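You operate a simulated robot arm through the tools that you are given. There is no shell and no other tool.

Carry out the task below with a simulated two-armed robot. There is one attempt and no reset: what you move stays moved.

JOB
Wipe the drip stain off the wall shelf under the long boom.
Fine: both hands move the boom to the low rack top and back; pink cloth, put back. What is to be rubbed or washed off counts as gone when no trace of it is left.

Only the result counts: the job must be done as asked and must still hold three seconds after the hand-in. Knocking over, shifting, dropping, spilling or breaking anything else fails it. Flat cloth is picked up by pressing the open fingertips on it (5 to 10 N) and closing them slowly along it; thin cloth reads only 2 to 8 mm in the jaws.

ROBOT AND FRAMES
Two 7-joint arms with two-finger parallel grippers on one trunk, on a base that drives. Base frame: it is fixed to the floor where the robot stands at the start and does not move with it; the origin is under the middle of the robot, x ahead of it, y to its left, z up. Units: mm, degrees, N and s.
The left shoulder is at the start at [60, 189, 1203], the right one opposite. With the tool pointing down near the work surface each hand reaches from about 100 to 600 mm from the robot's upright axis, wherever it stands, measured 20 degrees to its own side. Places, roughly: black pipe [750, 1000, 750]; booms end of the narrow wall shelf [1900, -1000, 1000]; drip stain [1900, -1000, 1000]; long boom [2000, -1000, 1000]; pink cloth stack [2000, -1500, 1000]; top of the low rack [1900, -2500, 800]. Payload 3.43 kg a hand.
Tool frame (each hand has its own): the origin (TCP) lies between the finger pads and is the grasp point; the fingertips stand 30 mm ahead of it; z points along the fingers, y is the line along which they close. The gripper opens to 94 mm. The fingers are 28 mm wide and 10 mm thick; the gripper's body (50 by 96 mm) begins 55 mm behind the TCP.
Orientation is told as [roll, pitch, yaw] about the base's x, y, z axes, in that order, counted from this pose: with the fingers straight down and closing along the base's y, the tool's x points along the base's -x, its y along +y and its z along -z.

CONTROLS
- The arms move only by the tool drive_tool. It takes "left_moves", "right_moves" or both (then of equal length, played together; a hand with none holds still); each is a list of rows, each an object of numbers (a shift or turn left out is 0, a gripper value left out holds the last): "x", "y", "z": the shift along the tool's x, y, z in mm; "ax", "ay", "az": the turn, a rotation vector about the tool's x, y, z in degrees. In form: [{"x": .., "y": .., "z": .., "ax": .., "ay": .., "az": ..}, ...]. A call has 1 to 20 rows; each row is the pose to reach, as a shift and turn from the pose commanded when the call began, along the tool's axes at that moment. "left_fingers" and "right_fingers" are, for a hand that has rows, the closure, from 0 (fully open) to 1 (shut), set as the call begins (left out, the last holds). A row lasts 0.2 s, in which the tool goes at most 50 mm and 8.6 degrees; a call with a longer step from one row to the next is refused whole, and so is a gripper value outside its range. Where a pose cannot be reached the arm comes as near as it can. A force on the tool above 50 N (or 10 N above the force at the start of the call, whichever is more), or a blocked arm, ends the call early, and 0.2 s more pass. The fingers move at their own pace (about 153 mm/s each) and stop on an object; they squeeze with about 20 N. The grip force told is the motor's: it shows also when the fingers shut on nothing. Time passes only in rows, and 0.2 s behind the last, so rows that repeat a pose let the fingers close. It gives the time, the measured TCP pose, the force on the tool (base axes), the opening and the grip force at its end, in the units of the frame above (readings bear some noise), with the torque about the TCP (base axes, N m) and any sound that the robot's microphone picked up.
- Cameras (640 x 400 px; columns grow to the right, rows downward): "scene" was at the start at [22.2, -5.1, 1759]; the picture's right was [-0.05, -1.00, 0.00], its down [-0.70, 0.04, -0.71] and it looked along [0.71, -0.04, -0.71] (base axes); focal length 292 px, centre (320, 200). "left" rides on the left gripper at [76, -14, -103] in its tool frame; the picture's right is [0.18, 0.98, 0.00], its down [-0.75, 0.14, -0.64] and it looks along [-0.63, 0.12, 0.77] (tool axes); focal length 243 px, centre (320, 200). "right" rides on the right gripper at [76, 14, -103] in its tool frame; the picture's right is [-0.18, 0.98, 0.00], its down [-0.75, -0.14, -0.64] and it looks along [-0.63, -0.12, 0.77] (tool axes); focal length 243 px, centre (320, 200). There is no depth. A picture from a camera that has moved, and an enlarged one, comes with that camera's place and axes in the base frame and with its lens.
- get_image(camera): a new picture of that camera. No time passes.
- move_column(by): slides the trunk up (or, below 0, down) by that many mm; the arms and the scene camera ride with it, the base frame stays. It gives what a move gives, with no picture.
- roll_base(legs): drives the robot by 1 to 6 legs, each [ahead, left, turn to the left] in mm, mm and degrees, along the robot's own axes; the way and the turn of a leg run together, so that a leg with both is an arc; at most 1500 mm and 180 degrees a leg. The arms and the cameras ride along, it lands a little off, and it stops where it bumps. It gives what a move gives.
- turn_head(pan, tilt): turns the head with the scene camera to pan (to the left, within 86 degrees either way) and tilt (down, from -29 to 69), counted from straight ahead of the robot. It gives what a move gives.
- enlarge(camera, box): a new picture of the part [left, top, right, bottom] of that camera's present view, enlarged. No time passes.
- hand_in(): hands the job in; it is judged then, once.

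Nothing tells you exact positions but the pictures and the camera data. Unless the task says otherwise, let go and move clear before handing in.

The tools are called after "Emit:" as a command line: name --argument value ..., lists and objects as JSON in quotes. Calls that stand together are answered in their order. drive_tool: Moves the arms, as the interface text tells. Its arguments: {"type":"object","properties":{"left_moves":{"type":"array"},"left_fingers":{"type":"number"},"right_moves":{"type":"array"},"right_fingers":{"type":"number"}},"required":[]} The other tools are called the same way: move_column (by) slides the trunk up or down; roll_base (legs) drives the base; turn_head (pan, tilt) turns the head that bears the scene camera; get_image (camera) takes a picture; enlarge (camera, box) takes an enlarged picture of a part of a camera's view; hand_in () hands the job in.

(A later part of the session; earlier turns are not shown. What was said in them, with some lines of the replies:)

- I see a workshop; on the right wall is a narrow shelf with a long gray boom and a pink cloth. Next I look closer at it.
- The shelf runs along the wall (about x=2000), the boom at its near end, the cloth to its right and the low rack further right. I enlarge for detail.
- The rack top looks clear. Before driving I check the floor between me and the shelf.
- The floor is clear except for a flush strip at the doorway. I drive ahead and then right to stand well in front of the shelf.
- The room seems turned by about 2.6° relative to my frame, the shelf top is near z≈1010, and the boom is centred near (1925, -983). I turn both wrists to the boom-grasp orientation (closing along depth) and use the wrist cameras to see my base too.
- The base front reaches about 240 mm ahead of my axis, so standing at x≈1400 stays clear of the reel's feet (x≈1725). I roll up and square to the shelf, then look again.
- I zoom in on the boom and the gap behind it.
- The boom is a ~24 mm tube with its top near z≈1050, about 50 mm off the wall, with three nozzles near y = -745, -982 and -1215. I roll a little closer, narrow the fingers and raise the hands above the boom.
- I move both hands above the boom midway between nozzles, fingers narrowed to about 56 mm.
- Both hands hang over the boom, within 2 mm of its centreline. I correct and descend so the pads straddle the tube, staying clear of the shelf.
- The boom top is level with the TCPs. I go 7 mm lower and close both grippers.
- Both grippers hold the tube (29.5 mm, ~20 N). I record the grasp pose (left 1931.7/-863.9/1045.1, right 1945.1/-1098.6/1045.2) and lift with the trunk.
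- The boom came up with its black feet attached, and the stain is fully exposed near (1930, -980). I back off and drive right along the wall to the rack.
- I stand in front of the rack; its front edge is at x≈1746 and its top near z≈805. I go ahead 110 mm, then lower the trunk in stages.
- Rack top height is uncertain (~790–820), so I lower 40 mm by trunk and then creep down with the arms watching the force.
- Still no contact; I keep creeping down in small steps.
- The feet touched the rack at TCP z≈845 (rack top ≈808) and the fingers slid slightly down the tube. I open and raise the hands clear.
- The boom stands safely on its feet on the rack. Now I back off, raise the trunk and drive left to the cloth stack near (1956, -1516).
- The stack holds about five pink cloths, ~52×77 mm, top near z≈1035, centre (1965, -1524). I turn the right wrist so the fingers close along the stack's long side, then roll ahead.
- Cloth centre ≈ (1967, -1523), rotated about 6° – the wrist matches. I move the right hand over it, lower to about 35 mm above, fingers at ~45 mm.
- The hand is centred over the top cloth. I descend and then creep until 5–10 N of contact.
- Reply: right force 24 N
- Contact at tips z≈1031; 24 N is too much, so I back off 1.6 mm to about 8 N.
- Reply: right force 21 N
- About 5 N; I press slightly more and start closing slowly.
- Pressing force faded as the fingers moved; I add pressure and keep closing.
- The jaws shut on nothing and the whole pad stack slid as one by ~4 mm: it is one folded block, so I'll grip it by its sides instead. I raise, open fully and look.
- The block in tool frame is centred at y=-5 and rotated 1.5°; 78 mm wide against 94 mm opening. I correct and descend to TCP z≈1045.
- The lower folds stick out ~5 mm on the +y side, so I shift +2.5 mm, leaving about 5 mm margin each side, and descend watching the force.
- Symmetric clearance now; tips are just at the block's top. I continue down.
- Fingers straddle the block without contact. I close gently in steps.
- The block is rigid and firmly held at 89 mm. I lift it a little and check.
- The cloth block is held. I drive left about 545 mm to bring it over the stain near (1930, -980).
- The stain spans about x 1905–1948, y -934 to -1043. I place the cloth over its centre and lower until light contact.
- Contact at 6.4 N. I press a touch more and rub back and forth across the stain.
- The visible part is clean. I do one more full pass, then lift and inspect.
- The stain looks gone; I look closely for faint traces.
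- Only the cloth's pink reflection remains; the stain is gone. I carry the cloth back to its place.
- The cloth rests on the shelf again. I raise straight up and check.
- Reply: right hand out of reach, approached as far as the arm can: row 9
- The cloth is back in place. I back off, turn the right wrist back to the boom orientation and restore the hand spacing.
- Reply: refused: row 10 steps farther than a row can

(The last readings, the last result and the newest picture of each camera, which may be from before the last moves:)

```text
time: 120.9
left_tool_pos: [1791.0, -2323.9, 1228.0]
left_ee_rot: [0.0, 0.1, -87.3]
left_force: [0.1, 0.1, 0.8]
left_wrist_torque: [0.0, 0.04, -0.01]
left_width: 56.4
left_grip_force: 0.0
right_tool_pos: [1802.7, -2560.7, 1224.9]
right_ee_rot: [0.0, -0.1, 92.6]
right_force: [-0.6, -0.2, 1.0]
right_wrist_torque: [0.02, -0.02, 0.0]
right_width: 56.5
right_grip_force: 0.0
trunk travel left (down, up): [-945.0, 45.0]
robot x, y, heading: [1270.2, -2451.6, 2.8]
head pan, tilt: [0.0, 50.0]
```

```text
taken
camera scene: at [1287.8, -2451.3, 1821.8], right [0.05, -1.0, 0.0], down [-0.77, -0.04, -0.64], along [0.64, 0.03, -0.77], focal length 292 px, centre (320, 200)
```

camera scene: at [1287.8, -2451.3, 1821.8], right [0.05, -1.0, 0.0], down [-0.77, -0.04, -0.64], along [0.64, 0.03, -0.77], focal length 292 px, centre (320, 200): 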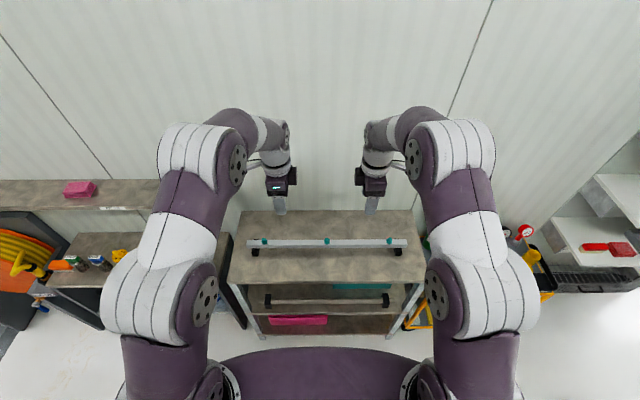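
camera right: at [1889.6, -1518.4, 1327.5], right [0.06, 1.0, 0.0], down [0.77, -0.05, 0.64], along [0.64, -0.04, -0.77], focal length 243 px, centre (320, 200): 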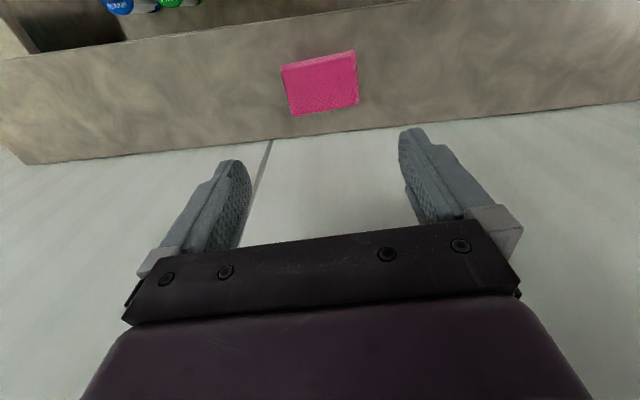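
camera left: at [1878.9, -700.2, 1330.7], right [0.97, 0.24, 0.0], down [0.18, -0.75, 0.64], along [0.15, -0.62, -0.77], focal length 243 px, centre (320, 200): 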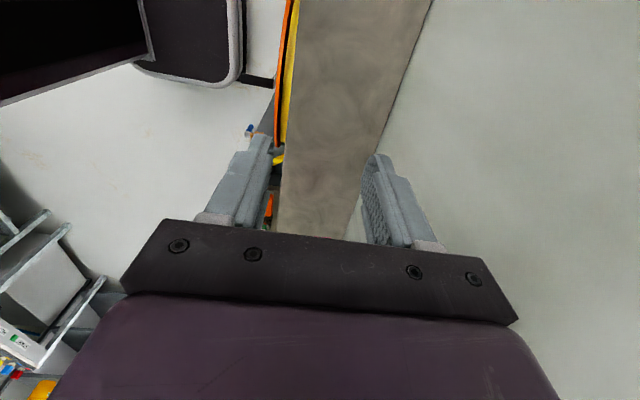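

I roll 90 mm ahead and lower the trunk so the hands hover above the boom.

Emit:
roll_base --legs '[[90, -8, 0]]'

Emit:
move_column --by -270

Emit:
get_image --camera "left"

Emit:
get_image --camera "right"

Emit:
enlarge --camera "scene" --box '[200, 180, 440, 330]'

```text
time: 122.0
left_tool_pos: [1876.6, -2327.6, 1231.1]
left_ee_rot: [0.2, 0.0, -87.2]
left_force: [-0.5, 0.6, 0.8]
left_wrist_torque: [0.0, 0.0, 0.01]
left_width: 56.3
left_grip_force: 0.1
right_tool_pos: [1890.0, -2563.1, 1228.1]
right_ee_rot: [-0.2, -0.1, 92.5]
right_force: [0.6, -0.8, 0.5]
right_wrist_torque: [-0.03, 0.01, 0.02]
right_width: 56.6
right_grip_force: 0.1
trunk travel left (down, up): [-945.0, 45.0]
robot x, y, heading: [1359.2, -2456.7, 2.7]
head pan, tilt: [0.0, 50.0]
```

```text
time: 124.8
left_tool_pos: [1880.4, -2328.9, 958.0]
left_ee_rot: [0.1, 0.0, -87.3]
left_force: [-0.4, -0.9, -0.3]
left_wrist_torque: [-0.02, 0.01, 0.0]
left_width: 56.3
left_grip_force: 0.0
right_tool_pos: [1892.7, -2564.2, 955.5]
right_ee_rot: [0.0, -0.1, 92.5]
right_force: [0.4, 0.2, 0.7]
right_wrist_torque: [-0.02, 0.01, 0.01]
right_width: 56.2
right_grip_force: 0.1
trunk travel left (down, up): [-675.0, 315.0]
robot x, y, heading: [1360.6, -2453.1, 2.8]
head pan, tilt: [0.0, 50.0]
```

```text
taken
camera left: at [1862.1, -2252.8, 1060.8], right [0.97, 0.23, 0.0], down [0.18, -0.75, 0.64], along [0.15, -0.62, -0.77], focal length 243 px, centre (320, 200)
```

left: 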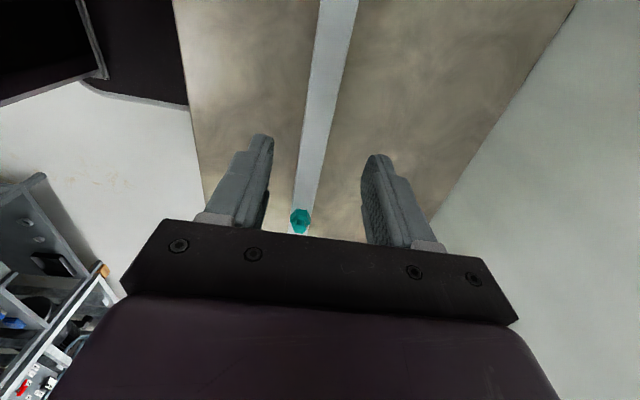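

```text
taken
camera right: at [1882.6, -2640.2, 1057.6], right [-0.99, 0.14, 0.0], down [0.11, 0.76, 0.64], along [0.09, 0.64, -0.77], focal length 243 px, centre (320, 200)
```

right: 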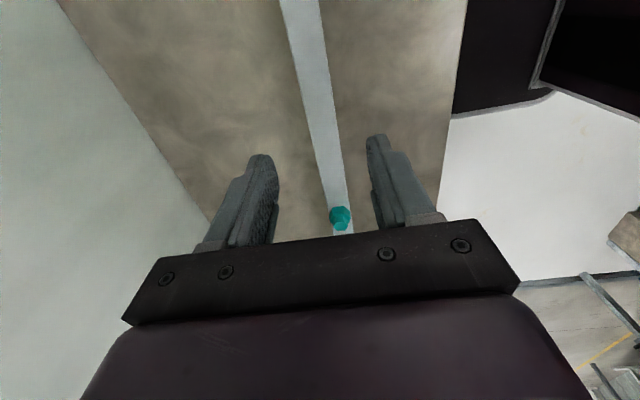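

```text
2.67 times, centred on (320, 255) of scene
camera zoom: at [1377.5, -2456.0, 1551.9], right [0.05, -1.0, 0.0], down [-0.77, -0.04, -0.64], along [0.64, 0.03, -0.77], focal length 778 px, centre (320, 53)
```

zoom: 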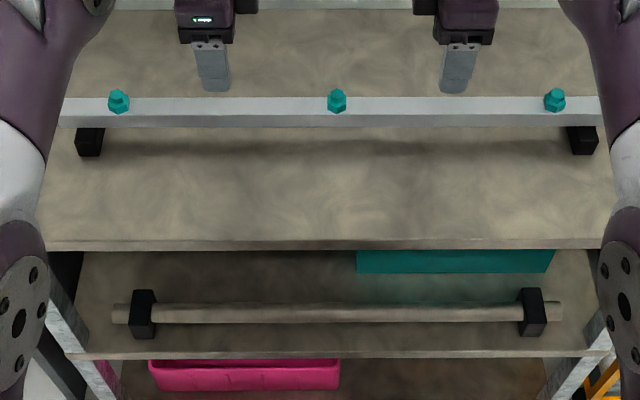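

Alignment matches the earlier grasp within 1–2 mm. I descend to the original grasp height and close.

Emit:
drive_tool --left_moves '[{"z": 30}, {"z": 60}, {"z": 85}, {"z": 100}, {"z": 108}, {"z": 112}, {"z": 112}]' --right_moves '[{"z": 30}, {"z": 60}, {"z": 83}, {"z": 98}, {"z": 106}, {"z": 109.5}, {"z": 109.5}]'

Emit:
enlarge --camera "left" --box '[200, 100, 440, 250]'

Emit:
enlarge --camera "right" --box '[200, 100, 440, 250]'

```text
time: 126.4
left_tool_pos: [1880.3, -2329.0, 845.4]
left_ee_rot: [0.1, 0.0, -87.3]
left_force: [-0.1, -0.7, 0.3]
left_wrist_torque: [-0.02, 0.02, 0.01]
left_width: 56.4
left_grip_force: 0.0
right_tool_pos: [1892.6, -2563.8, 845.0]
right_ee_rot: [0.0, 0.0, 92.6]
right_force: [0.2, 0.6, -0.1]
right_wrist_torque: [-0.04, 0.02, -0.01]
right_width: 56.4
right_grip_force: 0.0
trunk travel left (down, up): [-675.0, 315.0]
robot x, y, heading: [1360.6, -2457.9, 2.8]
head pan, tilt: [0.0, 50.0]
```

```text
2.67 times, centred on (320, 175) of left
camera zoom: at [1861.8, -2252.5, 948.1], right [0.97, 0.23, 0.0], down [0.18, -0.75, 0.64], along [0.15, -0.62, -0.77], focal length 647 px, centre (320, 267)
```

zoom: 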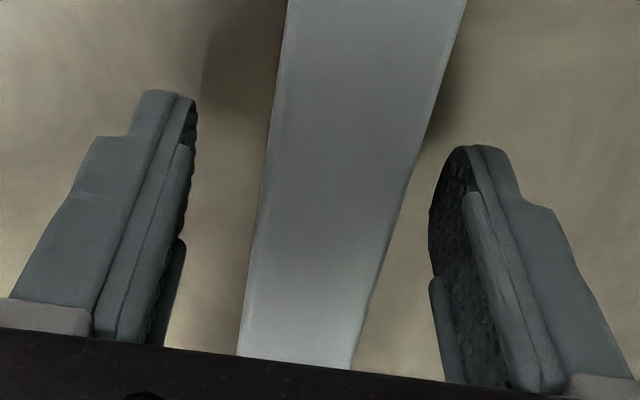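

```text
2.67 times, centred on (320, 175) of right
camera zoom: at [1882.3, -2639.9, 948.1], right [-0.99, 0.14, 0.0], down [0.11, 0.76, 0.64], along [0.09, 0.64, -0.77], focal length 647 px, centre (320, 267)
```

zoom: 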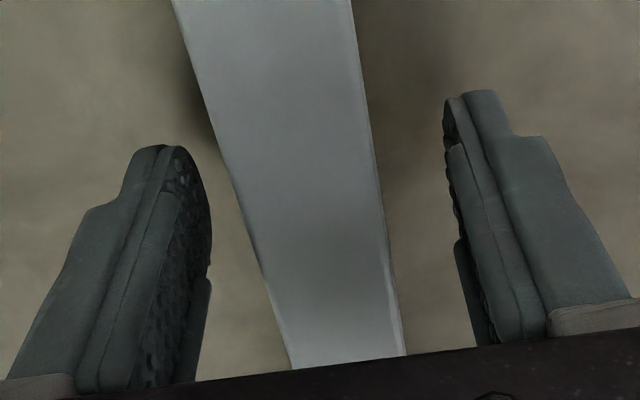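

Boom sits centred between both finger pairs. I close, then lift with the trunk.

Emit:
drive_tool --left_moves '[{}, {}, {}, {}, {}]' --right_moves '[{}, {}, {}, {}, {}]' --left_fingers 1 --right_fingers 1

Emit:
move_column --by 60

Emit:
move_column --by 240

Emit:
enlarge --camera "scene" --box '[200, 180, 440, 330]'

```text
time: 127.6
left_tool_pos: [1880.1, -2327.9, 846.8]
left_ee_rot: [0.2, 0.1, -87.2]
left_force: [3.8, -0.9, 1.1]
left_wrist_torque: [0.11, 0.07, 0.24]
left_width: 29.6
left_grip_force: 19.5
right_tool_pos: [1893.1, -2564.0, 846.1]
right_ee_rot: [0.1, 0.0, 92.5]
right_force: [-5.2, -0.4, 3.3]
right_wrist_torque: [-0.03, -0.02, 0.43]
right_width: 29.7
right_grip_force: 20.4
trunk travel left (down, up): [-675.0, 315.0]
robot x, y, heading: [1360.5, -2456.3, 2.9]
head pan, tilt: [0.0, 50.0]
```

```text
time: 128.6
left_tool_pos: [1881.2, -2328.0, 906.5]
left_ee_rot: [0.1, 0.0, -87.3]
left_force: [1.5, -1.2, -4.8]
left_wrist_torque: [0.14, 0.05, 0.21]
left_width: 29.6
left_grip_force: 20.0
right_tool_pos: [1893.6, -2564.6, 904.2]
right_ee_rot: [0.1, 0.0, 92.5]
right_force: [-3.1, 0.9, -2.8]
right_wrist_torque: [0.06, 0.02, 0.35]
right_width: 29.6
right_grip_force: 20.2
trunk travel left (down, up): [-735.0, 255.0]
robot x, y, heading: [1362.1, -2453.2, 2.9]
head pan, tilt: [0.0, 50.0]
```

```text
time: 131.1
left_tool_pos: [1880.9, -2327.6, 1145.2]
left_ee_rot: [0.0, 0.0, -87.3]
left_force: [2.5, -0.1, -2.3]
left_wrist_torque: [-0.12, 0.01, 0.29]
left_width: 29.7
left_grip_force: 20.8
right_tool_pos: [1892.4, -2563.7, 1145.0]
right_ee_rot: [0.1, -0.1, 92.6]
right_force: [-2.5, 1.0, -5.1]
right_wrist_torque: [-0.01, 0.0, 0.44]
right_width: 29.4
right_grip_force: 20.3
trunk travel left (down, up): [-975.0, 15.0]
robot x, y, heading: [1361.8, -2457.5, 2.7]
head pan, tilt: [0.0, 50.0]
```

```text
2.67 times, centred on (320, 255) of scene
camera zoom: at [1379.0, -2456.0, 1851.8], right [0.05, -1.0, 0.0], down [-0.77, -0.04, -0.64], along [0.64, 0.03, -0.77], focal length 778 px, centre (320, 53)
```

zoom: 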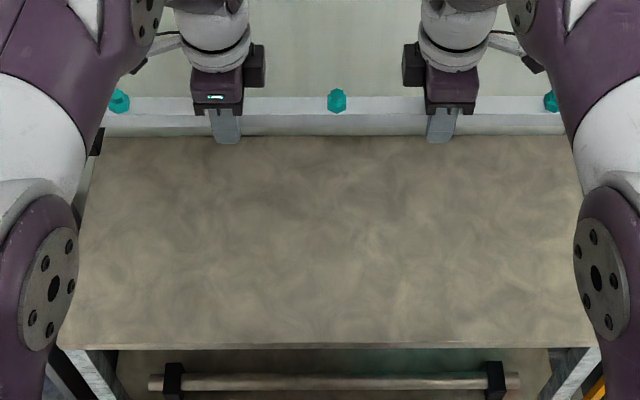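

Lifted cleanly. I back off and drive left back to the boom end of the shelf.

Emit:
roll_base --legs '[[-160, 0, 0], [0, 1465, 0]]'

Emit:
get_image --camera "scene"

```text
time: 139.3
left_tool_pos: [1662.0, -888.6, 1146.2]
left_ee_rot: [0.1, 0.0, -87.9]
left_force: [2.8, 0.0, -3.5]
left_wrist_torque: [0.04, 0.04, 0.27]
left_width: 29.3
left_grip_force: 19.9
right_tool_pos: [1672.7, -1124.5, 1145.5]
right_ee_rot: [0.1, 0.1, 92.2]
right_force: [-2.8, -1.0, -3.1]
right_wrist_torque: [0.06, -0.04, 0.43]
right_width: 29.6
right_grip_force: 20.2
trunk travel left (down, up): [-975.0, 15.0]
robot x, y, heading: [1141.2, -1011.1, 2.3]
head pan, tilt: [0.0, 50.0]
```

```text
taken
camera scene: at [1158.2, -1012.9, 1851.8], right [0.04, -1.0, 0.0], down [-0.77, -0.03, -0.64], along [0.64, 0.03, -0.77], focal length 292 px, centre (320, 200)
```

scene: 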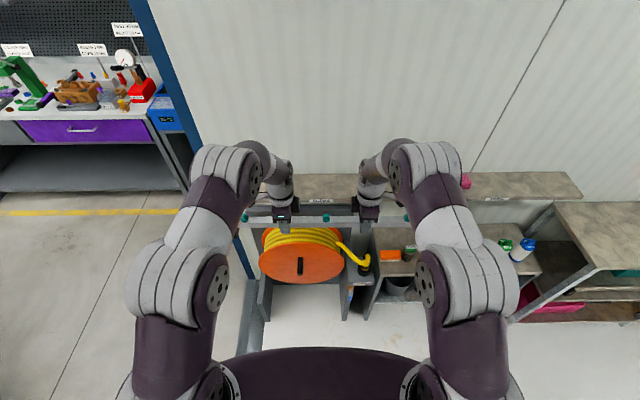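

Emit:
roll_base --legs '[[262, 7.6, 0.55]]'

Emit:
enlarge --camera "scene" --box '[200, 180, 440, 330]'

```text
time: 141.2
left_tool_pos: [1918.5, -865.6, 1146.4]
left_ee_rot: [0.2, 0.1, -87.4]
left_force: [2.1, -0.9, -4.7]
left_wrist_torque: [0.16, -0.01, 0.23]
left_width: 29.3
left_grip_force: 19.7
right_tool_pos: [1928.4, -1102.3, 1146.7]
right_ee_rot: [0.0, 0.1, 92.6]
right_force: [-2.7, 1.2, -2.5]
right_wrist_torque: [0.24, -0.01, 0.4]
right_width: 29.3
right_grip_force: 20.0
trunk travel left (down, up): [-975.0, 15.0]
robot x, y, heading: [1394.8, -992.2, 2.8]
head pan, tilt: [0.0, 50.0]
```

```text
2.67 times, centred on (320, 255) of scene
camera zoom: at [1414.0, -993.6, 1851.9], right [0.05, -1.0, 0.0], down [-0.76, -0.04, -0.64], along [0.64, 0.03, -0.77], focal length 778 px, centre (320, 53)
```

zoom: 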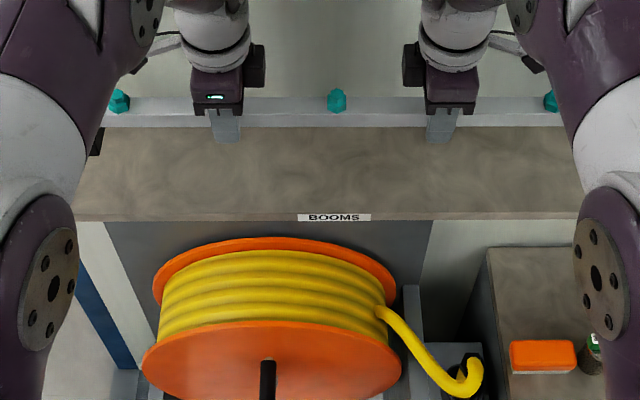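

The shelf is clean with no trace of the stain. I lower partway and then fine-tune position.

Emit:
move_column --by -60

```text
time: 142.2
left_tool_pos: [1918.8, -865.3, 1086.3]
left_ee_rot: [0.1, 0.0, -87.4]
left_force: [3.1, -1.9, -5.7]
left_wrist_torque: [0.48, 0.03, 0.2]
left_width: 29.5
left_grip_force: 19.8
right_tool_pos: [1931.1, -1099.9, 1084.5]
right_ee_rot: [0.1, -0.1, 92.5]
right_force: [-2.6, 2.5, -0.7]
right_wrist_torque: [0.08, -0.05, 0.42]
right_width: 29.2
right_grip_force: 19.9
trunk travel left (down, up): [-915.0, 75.0]
robot x, y, heading: [1395.4, -998.7, 2.8]
head pan, tilt: [0.0, 50.0]
```

I move 13.4 mm toward the wall with both arms together and descend close to the shelf.

Emit:
drive_tool --left_moves '[{"x": 0.4, "y": 7}, {"x": 0.8, "y": 13.4}, {"x": 0.8, "y": 13.4, "z": 10}, {"x": 0.8, "y": 13.4, "z": 20}, {"x": 0.8, "y": 13.4, "z": 30}, {"x": 0.8, "y": 13.4, "z": 34}, {"x": 0.8, "y": 13.4, "z": 34}]' --right_moves '[{"x": -0.4, "y": -7}, {"x": -0.8, "y": -13.4}, {"x": -0.8, "y": -13.4, "z": 10}, {"x": -0.8, "y": -13.4, "z": 20}, {"x": -0.8, "y": -13.4, "z": 30}, {"x": -0.8, "y": -13.4, "z": 34}, {"x": -0.8, "y": -13.4, "z": 34}]'

Emit:
enlarge --camera "scene" --box '[200, 180, 440, 330]'

```text
time: 143.8
left_tool_pos: [1932.0, -863.9, 1050.0]
left_ee_rot: [0.0, 0.0, -87.3]
left_force: [3.0, -13.4, -4.1]
left_wrist_torque: [0.01, -0.01, 0.1]
left_width: 29.4
left_grip_force: 20.0
right_tool_pos: [1944.9, -1099.6, 1050.9]
right_ee_rot: [0.0, 0.0, 92.6]
right_force: [-2.0, 11.8, -3.0]
right_wrist_torque: [0.04, 0.04, 0.31]
right_width: 29.7
right_grip_force: 19.6
trunk travel left (down, up): [-915.0, 75.0]
robot x, y, heading: [1397.0, -990.1, 2.7]
head pan, tilt: [0.0, 50.0]
```

```text
2.67 times, centred on (320, 255) of scene
camera zoom: at [1417.0, -993.3, 1791.8], right [0.05, -1.0, 0.0], down [-0.77, -0.04, -0.64], along [0.64, 0.03, -0.77], focal length 778 px, centre (320, 53)
```

zoom: 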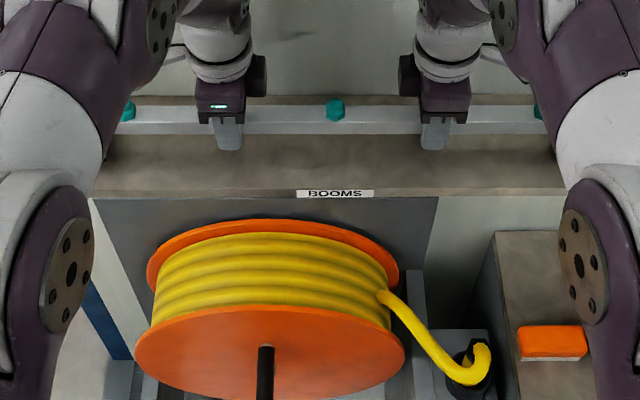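

Position matches the original within 1 mm. I relieve the small axial tension and creep down to contact.

Emit:
drive_tool --left_moves '[{"x": -0.5, "z": 2}, {"x": -0.5, "z": 4}, {"x": -0.5, "z": 4}]' --right_moves '[{"x": -0.5, "z": 2}, {"x": -0.5, "z": 4}, {"x": -0.5, "z": 4}]'

Emit:
drive_tool --left_moves '[{"z": 1}, {"z": 2}, {"z": 2}]' --right_moves '[{"z": 1}, {"z": 2}, {"z": 2}]'

```text
time: 144.6
left_tool_pos: [1932.1, -862.7, 1047.9]
left_ee_rot: [0.0, 0.0, -87.4]
left_force: [1.2, 3.4, -1.5]
left_wrist_torque: [-0.43, 0.05, 0.05]
left_width: 29.7
left_grip_force: 20.0
right_tool_pos: [1944.2, -1098.7, 1047.5]
right_ee_rot: [0.1, 0.1, 92.6]
right_force: [-2.1, -5.3, -6.4]
right_wrist_torque: [-0.19, -0.06, 0.2]
right_width: 29.6
right_grip_force: 20.1
trunk travel left (down, up): [-915.0, 75.0]
robot x, y, heading: [1394.9, -994.2, 2.8]
head pan, tilt: [0.0, 50.0]
```

```text
time: 145.3
left_tool_pos: [1932.7, -863.4, 1046.0]
left_ee_rot: [0.1, 0.0, -87.3]
left_force: [3.6, 17.7, 2.7]
left_wrist_torque: [-0.13, 0.05, 0.13]
left_width: 29.4
left_grip_force: 19.1
right_tool_pos: [1944.1, -1099.1, 1045.9]
right_ee_rot: [0.1, 0.2, 92.7]
right_force: [-1.9, -15.7, -3.2]
right_wrist_torque: [-0.03, -0.02, 0.38]
right_width: 29.3
right_grip_force: 19.7
trunk travel left (down, up): [-915.0, 75.0]
robot x, y, heading: [1399.7, -992.7, 2.7]
head pan, tilt: [0.0, 50.0]
```

Emit:
drive_tool --left_moves '[{"x": 0.3, "z": 0.5}, {"x": 0.3, "z": 1}, {"x": 0.3, "z": 1}]' --right_moves '[{"x": 0.3, "z": 0.5}, {"x": 0.3, "z": 1}, {"x": 0.3, "z": 1}]'

Emit:
drive_tool --left_moves '[{"z": 0.6}, {"z": 0.6}]' --right_moves '[{"z": 0.6}, {"z": 0.6}]'

```text
time: 146.2
left_tool_pos: [1930.8, -863.9, 1045.2]
left_ee_rot: [0.2, 0.0, -87.2]
left_force: [9.2, 13.8, 2.1]
left_wrist_torque: [0.06, 0.05, 0.38]
left_width: 29.6
left_grip_force: 20.3
right_tool_pos: [1944.3, -1099.5, 1045.6]
right_ee_rot: [0.1, 0.0, 92.6]
right_force: [-5.7, -13.2, 10.2]
right_wrist_torque: [0.09, -0.05, 0.47]
right_width: 29.5
right_grip_force: 20.3
trunk travel left (down, up): [-915.0, 75.0]
robot x, y, heading: [1397.8, -991.6, 2.9]
head pan, tilt: [0.0, 50.0]
```

```text
time: 146.8
left_tool_pos: [1932.6, -863.4, 1045.3]
left_ee_rot: [0.3, -0.1, -87.4]
left_force: [7.4, 11.5, 12.6]
left_wrist_torque: [0.06, 0.06, 0.31]
left_width: 29.6
left_grip_force: 19.7
right_tool_pos: [1944.8, -1099.0, 1046.4]
right_ee_rot: [-0.1, 0.0, 92.7]
right_force: [0.3, -11.0, 12.3]
right_wrist_torque: [0.06, 0.03, 0.42]
right_width: 29.4
right_grip_force: 19.9
trunk travel left (down, up): [-915.0, 75.0]
robot x, y, heading: [1396.5, -996.1, 2.6]
head pan, tilt: [0.0, 50.0]
```

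Both feet carry on the shelf (12 N each). I open both hands to 56 mm and rise straight up.

Emit:
drive_tool --left_moves '[{}, {}, {}]' --right_moves '[{}, {}, {}]' --left_fingers 0.4 --right_fingers 0.4

Emit:
enlarge --camera "left" --box '[200, 100, 440, 250]'

Emit:
enlarge --camera "right" --box '[200, 100, 440, 250]'

```text
time: 147.6
left_tool_pos: [1931.5, -865.4, 1044.4]
left_ee_rot: [0.0, 0.0, -87.3]
left_force: [0.1, 0.4, -0.3]
left_wrist_torque: [0.0, -0.02, -0.04]
left_width: 56.5
left_grip_force: 0.0
right_tool_pos: [1944.2, -1099.8, 1044.1]
right_ee_rot: [0.1, 0.1, 92.6]
right_force: [-0.2, -0.5, 0.3]
right_wrist_torque: [-0.01, 0.03, 0.04]
right_width: 56.4
right_grip_force: 0.0
trunk travel left (down, up): [-915.0, 75.0]
robot x, y, heading: [1397.6, -993.2, 2.9]
head pan, tilt: [0.0, 50.0]
```

```text
2.67 times, centred on (320, 175) of left
camera zoom: at [1913.2, -788.5, 1146.4], right [0.97, 0.23, 0.0], down [0.18, -0.75, 0.64], along [0.15, -0.62, -0.77], focal length 647 px, centre (320, 267)
```

zoom: 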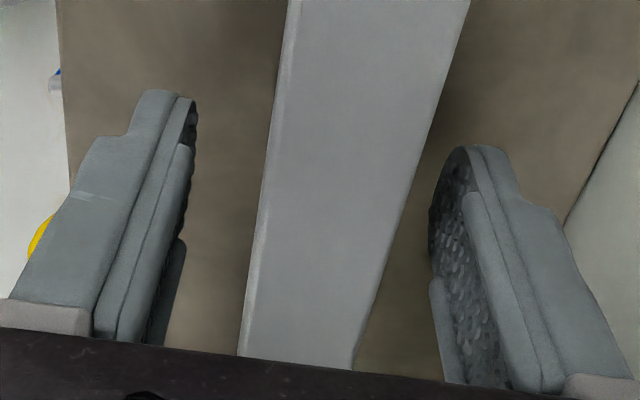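

```text
2.67 times, centred on (320, 175) of right
camera zoom: at [1934.1, -1175.4, 1146.3], right [-0.99, 0.14, 0.0], down [0.11, 0.76, 0.64], along [0.09, 0.64, -0.77], focal length 647 px, centre (320, 267)
```

zoom: 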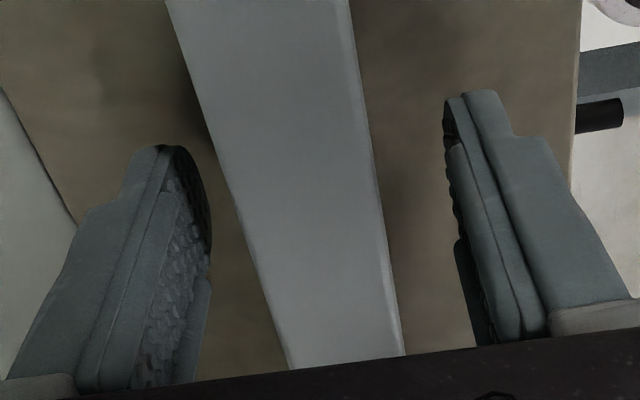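

Both hands are free of the boom. I rise, back away and check the whole scene.

Emit:
drive_tool --left_moves '[{"z": -10}, {"z": -30}, {"z": -60}, {"z": -90}, {"z": -120}, {"z": -150}]' --right_moves '[{"z": -10}, {"z": -30}, {"z": -60}, {"z": -90}, {"z": -120}, {"z": -150}]'

Emit:
roll_base --legs '[[-350, -150, 0]]'

Emit:
turn_head --pan 0 --tilt 40

Emit:
get_image --camera "scene"

Emit:
enlarge --camera "scene" --box '[220, 180, 420, 305]'

```text
time: 148.9
left_tool_pos: [1930.1, -863.7, 1195.0]
left_ee_rot: [0.0, 0.0, -87.3]
left_force: [-0.3, -0.8, 0.7]
left_wrist_torque: [-0.02, -0.04, 0.01]
left_width: 56.5
left_grip_force: 0.0
right_tool_pos: [1942.4, -1098.6, 1195.2]
right_ee_rot: [-0.1, 0.0, 92.5]
right_force: [-0.1, 0.1, 0.7]
right_wrist_torque: [0.02, -0.01, -0.02]
right_width: 56.3
right_grip_force: 0.0
trunk travel left (down, up): [-915.0, 75.0]
robot x, y, heading: [1395.2, -990.4, 2.8]
head pan, tilt: [0.0, 50.0]
```

```text
time: 151.3
left_tool_pos: [1595.8, -1031.5, 1194.7]
left_ee_rot: [0.0, 0.1, -87.5]
left_force: [0.3, -0.4, -1.0]
left_wrist_torque: [0.02, 0.01, -0.02]
left_width: 56.2
left_grip_force: 0.1
right_tool_pos: [1606.6, -1267.7, 1193.9]
right_ee_rot: [0.1, 0.1, 92.4]
right_force: [0.9, 0.7, -0.8]
right_wrist_torque: [0.04, 0.05, -0.03]
right_width: 56.6
right_grip_force: 0.1
trunk travel left (down, up): [-915.0, 75.0]
robot x, y, heading: [1061.4, -1160.4, 2.6]
head pan, tilt: [0.0, 50.0]
```

```text
time: 152.1
left_tool_pos: [1595.1, -1031.5, 1194.8]
left_ee_rot: [-0.1, 0.0, -87.5]
left_force: [0.4, -0.2, 0.7]
left_wrist_torque: [0.0, 0.0, 0.01]
left_width: 56.6
left_grip_force: 0.0
right_tool_pos: [1605.6, -1268.4, 1194.2]
right_ee_rot: [0.1, 0.0, 92.4]
right_force: [-0.2, -0.3, 0.3]
right_wrist_torque: [0.0, -0.03, 0.02]
right_width: 56.3
right_grip_force: 0.1
trunk travel left (down, up): [-915.0, 75.0]
robot x, y, heading: [1061.7, -1159.7, 2.4]
head pan, tilt: [0.0, 40.0]
```

```text
taken
camera scene: at [1086.0, -1160.3, 1806.0], right [0.04, -1.0, 0.0], down [-0.64, -0.03, -0.77], along [0.77, 0.03, -0.64], focal length 292 px, centre (320, 200)
```

scene: 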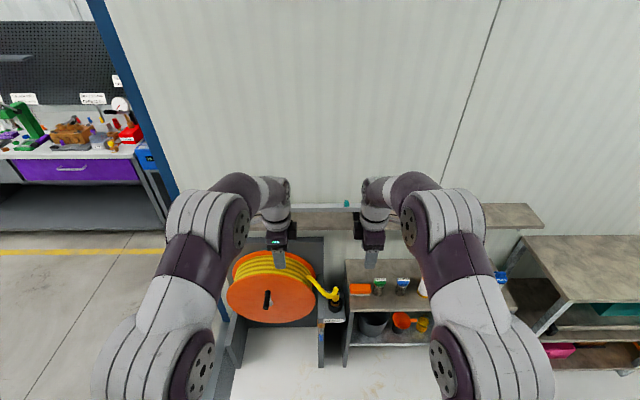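

```text
3.20 times, centred on (320, 242) of scene
camera zoom: at [1086.0, -1160.3, 1806.0], right [0.04, -1.0, 0.0], down [-0.64, -0.03, -0.77], along [0.77, 0.03, -0.64], focal length 933 px, centre (320, 64)
```

zoom: 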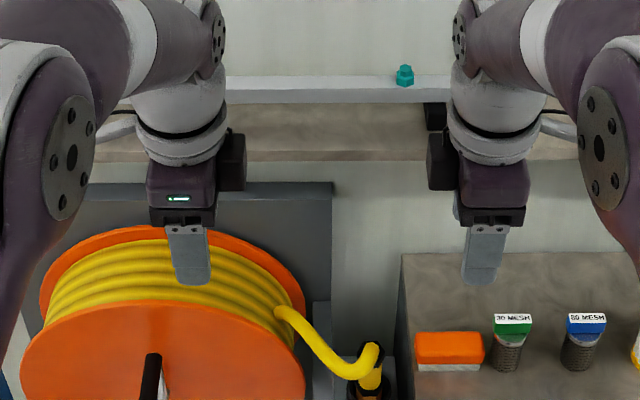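

The arms block the view; I shift aside and look at the boom, shelf and cloth.

Emit:
roll_base --legs '[[-100, 200, 0]]'

Emit:
turn_head --pan 0 --tilt 35

Emit:
enlarge --camera "scene" --box '[200, 170, 440, 320]'

Emit:
enlarge --camera "scene" --box '[400, 170, 640, 320]'

```text
time: 153.8
left_tool_pos: [1486.2, -837.5, 1193.7]
left_ee_rot: [0.0, 0.1, -87.4]
left_force: [0.0, -0.6, 0.6]
left_wrist_torque: [-0.02, 0.01, 0.01]
left_width: 56.2
left_grip_force: 0.0
right_tool_pos: [1498.6, -1074.3, 1193.8]
right_ee_rot: [0.1, 0.0, 92.2]
right_force: [-0.2, 0.9, 0.0]
right_wrist_torque: [0.02, 0.01, 0.02]
right_width: 56.2
right_grip_force: 0.1
trunk travel left (down, up): [-915.0, 75.0]
robot x, y, heading: [950.8, -965.5, 2.4]
head pan, tilt: [0.0, 40.0]
```

```text
time: 154.4
left_tool_pos: [1486.2, -835.9, 1195.4]
left_ee_rot: [0.1, 0.0, -87.5]
left_force: [0.2, 0.4, 0.0]
left_wrist_torque: [-0.02, -0.01, 0.0]
left_width: 56.6
left_grip_force: 0.0
right_tool_pos: [1496.7, -1072.5, 1193.9]
right_ee_rot: [0.1, 0.0, 92.4]
right_force: [0.6, 0.3, 0.4]
right_wrist_torque: [-0.03, 0.01, -0.03]
right_width: 56.5
right_grip_force: 0.0
trunk travel left (down, up): [-915.0, 75.0]
robot x, y, heading: [952.5, -962.2, 2.6]
head pan, tilt: [0.0, 35.0]
```

```text
2.67 times, centred on (320, 245) of scene
camera zoom: at [980.6, -963.2, 1813.5], right [0.04, -1.0, 0.0], down [-0.57, -0.02, -0.82], along [0.82, 0.04, -0.57], focal length 778 px, centre (320, 80)
```

zoom: 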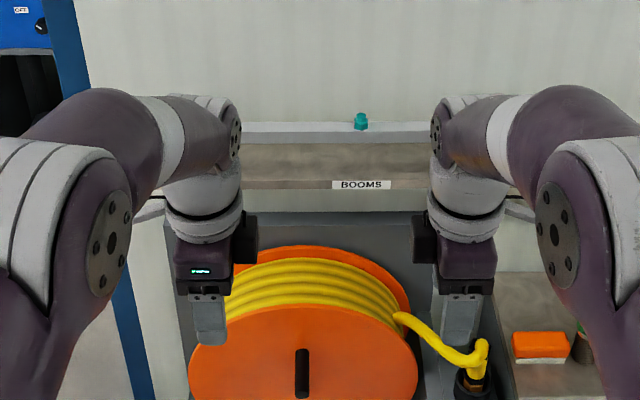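

```text
2.67 times, centred on (520, 245) of scene
camera zoom: at [980.6, -963.2, 1813.5], right [0.04, -1.0, 0.0], down [-0.57, -0.02, -0.82], along [0.82, 0.04, -0.57], focal length 778 px, centre (-213, 80)
```

zoom: 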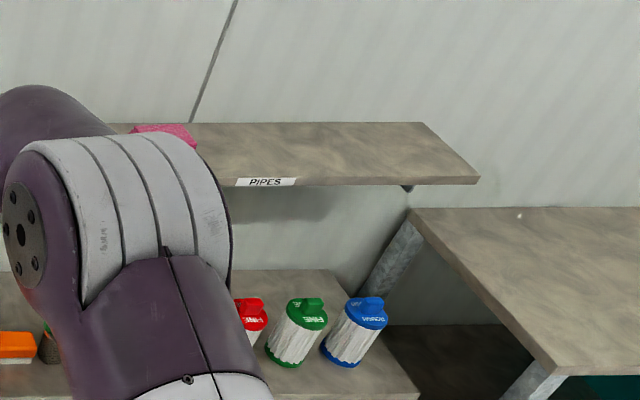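

I lower the hands in free air to clear the view.

Emit:
drive_tool --left_moves '[{"z": 40}, {"z": 80}, {"z": 120}, {"z": 160}, {"z": 200}, {"z": 240}]' --right_moves '[{"z": 40}, {"z": 80}, {"z": 120}, {"z": 160}, {"z": 200}, {"z": 240}]'

Emit:
get_image --camera "scene"

Emit:
enlarge --camera "scene" --box '[220, 170, 420, 295]'

Emit:
enlarge --camera "scene" --box '[400, 170, 600, 295]'

```text
time: 155.8
left_tool_pos: [1489.3, -835.8, 954.7]
left_ee_rot: [0.1, -0.1, -87.5]
left_force: [0.0, 0.6, 0.3]
left_wrist_torque: [-0.02, 0.01, 0.02]
left_width: 56.5
left_grip_force: 0.1
right_tool_pos: [1499.0, -1071.4, 952.3]
right_ee_rot: [0.1, 0.0, 92.4]
right_force: [0.3, -0.9, -0.6]
right_wrist_torque: [-0.03, 0.03, 0.01]
right_width: 56.6
right_grip_force: 0.0
trunk travel left (down, up): [-915.0, 75.0]
robot x, y, heading: [951.8, -965.0, 2.5]
head pan, tilt: [0.0, 35.0]
```

```text
taken
camera scene: at [982.7, -963.4, 1813.7], right [0.04, -1.0, 0.0], down [-0.57, -0.02, -0.82], along [0.82, 0.04, -0.57], focal length 292 px, centre (320, 200)
```

scene: 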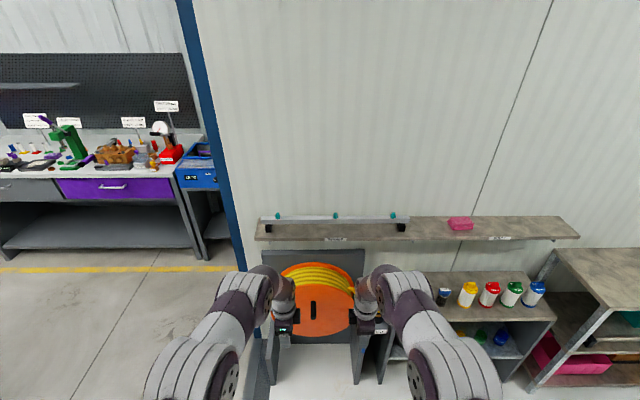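

```text
3.20 times, centred on (320, 232) of scene
camera zoom: at [982.7, -963.4, 1813.7], right [0.04, -1.0, 0.0], down [-0.57, -0.02, -0.82], along [0.82, 0.04, -0.57], focal length 933 px, centre (320, 96)
```

zoom: 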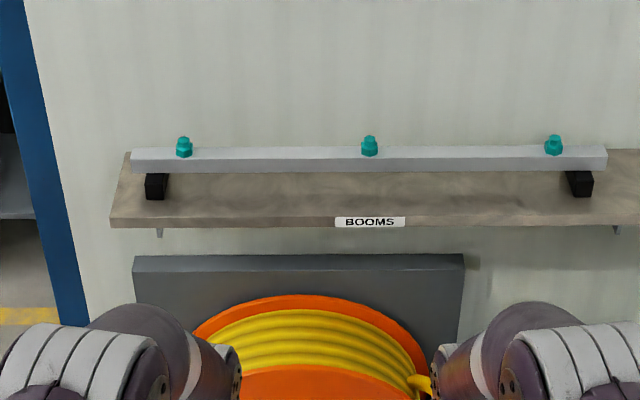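

```text
3.20 times, centred on (500, 232) of scene
camera zoom: at [982.7, -963.4, 1813.7], right [0.04, -1.0, 0.0], down [-0.57, -0.02, -0.82], along [0.82, 0.04, -0.57], focal length 933 px, centre (-256, 96)
```

zoom: 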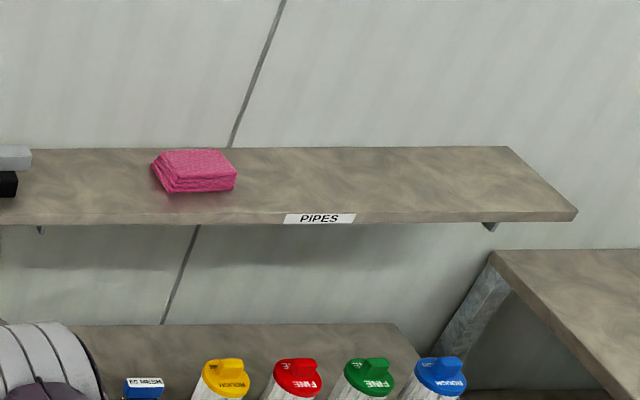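

The boom is back on the shelf, the wood under it shows no stain, and the cloth is in its place. Both hands are empty and clear, so I hand in.

Emit:
hand_in

```text
The job is handed in.
```

The drip stain is wiped off the wall shelf, and close-up pictures show no trace of it. The job is handed in; I don't have a verdict from the judging.

- **Boom:** I carried it with both hands to the top of the low rack and back. It stands on its own feet on the shelf, within about 2 mm of where it was.
- **Cloth:** the pink stack behaved as one solid folded block, so I gripped the whole block by its sides and rubbed with its underside. My first attempt, pressing the fingertips on top, slid it about 4 mm. I put it back within about 2 mm of its starting place.
- **Everything else:** the last pictures show nothing else knocked over or moved. Both hands are empty and clear of the shelf.
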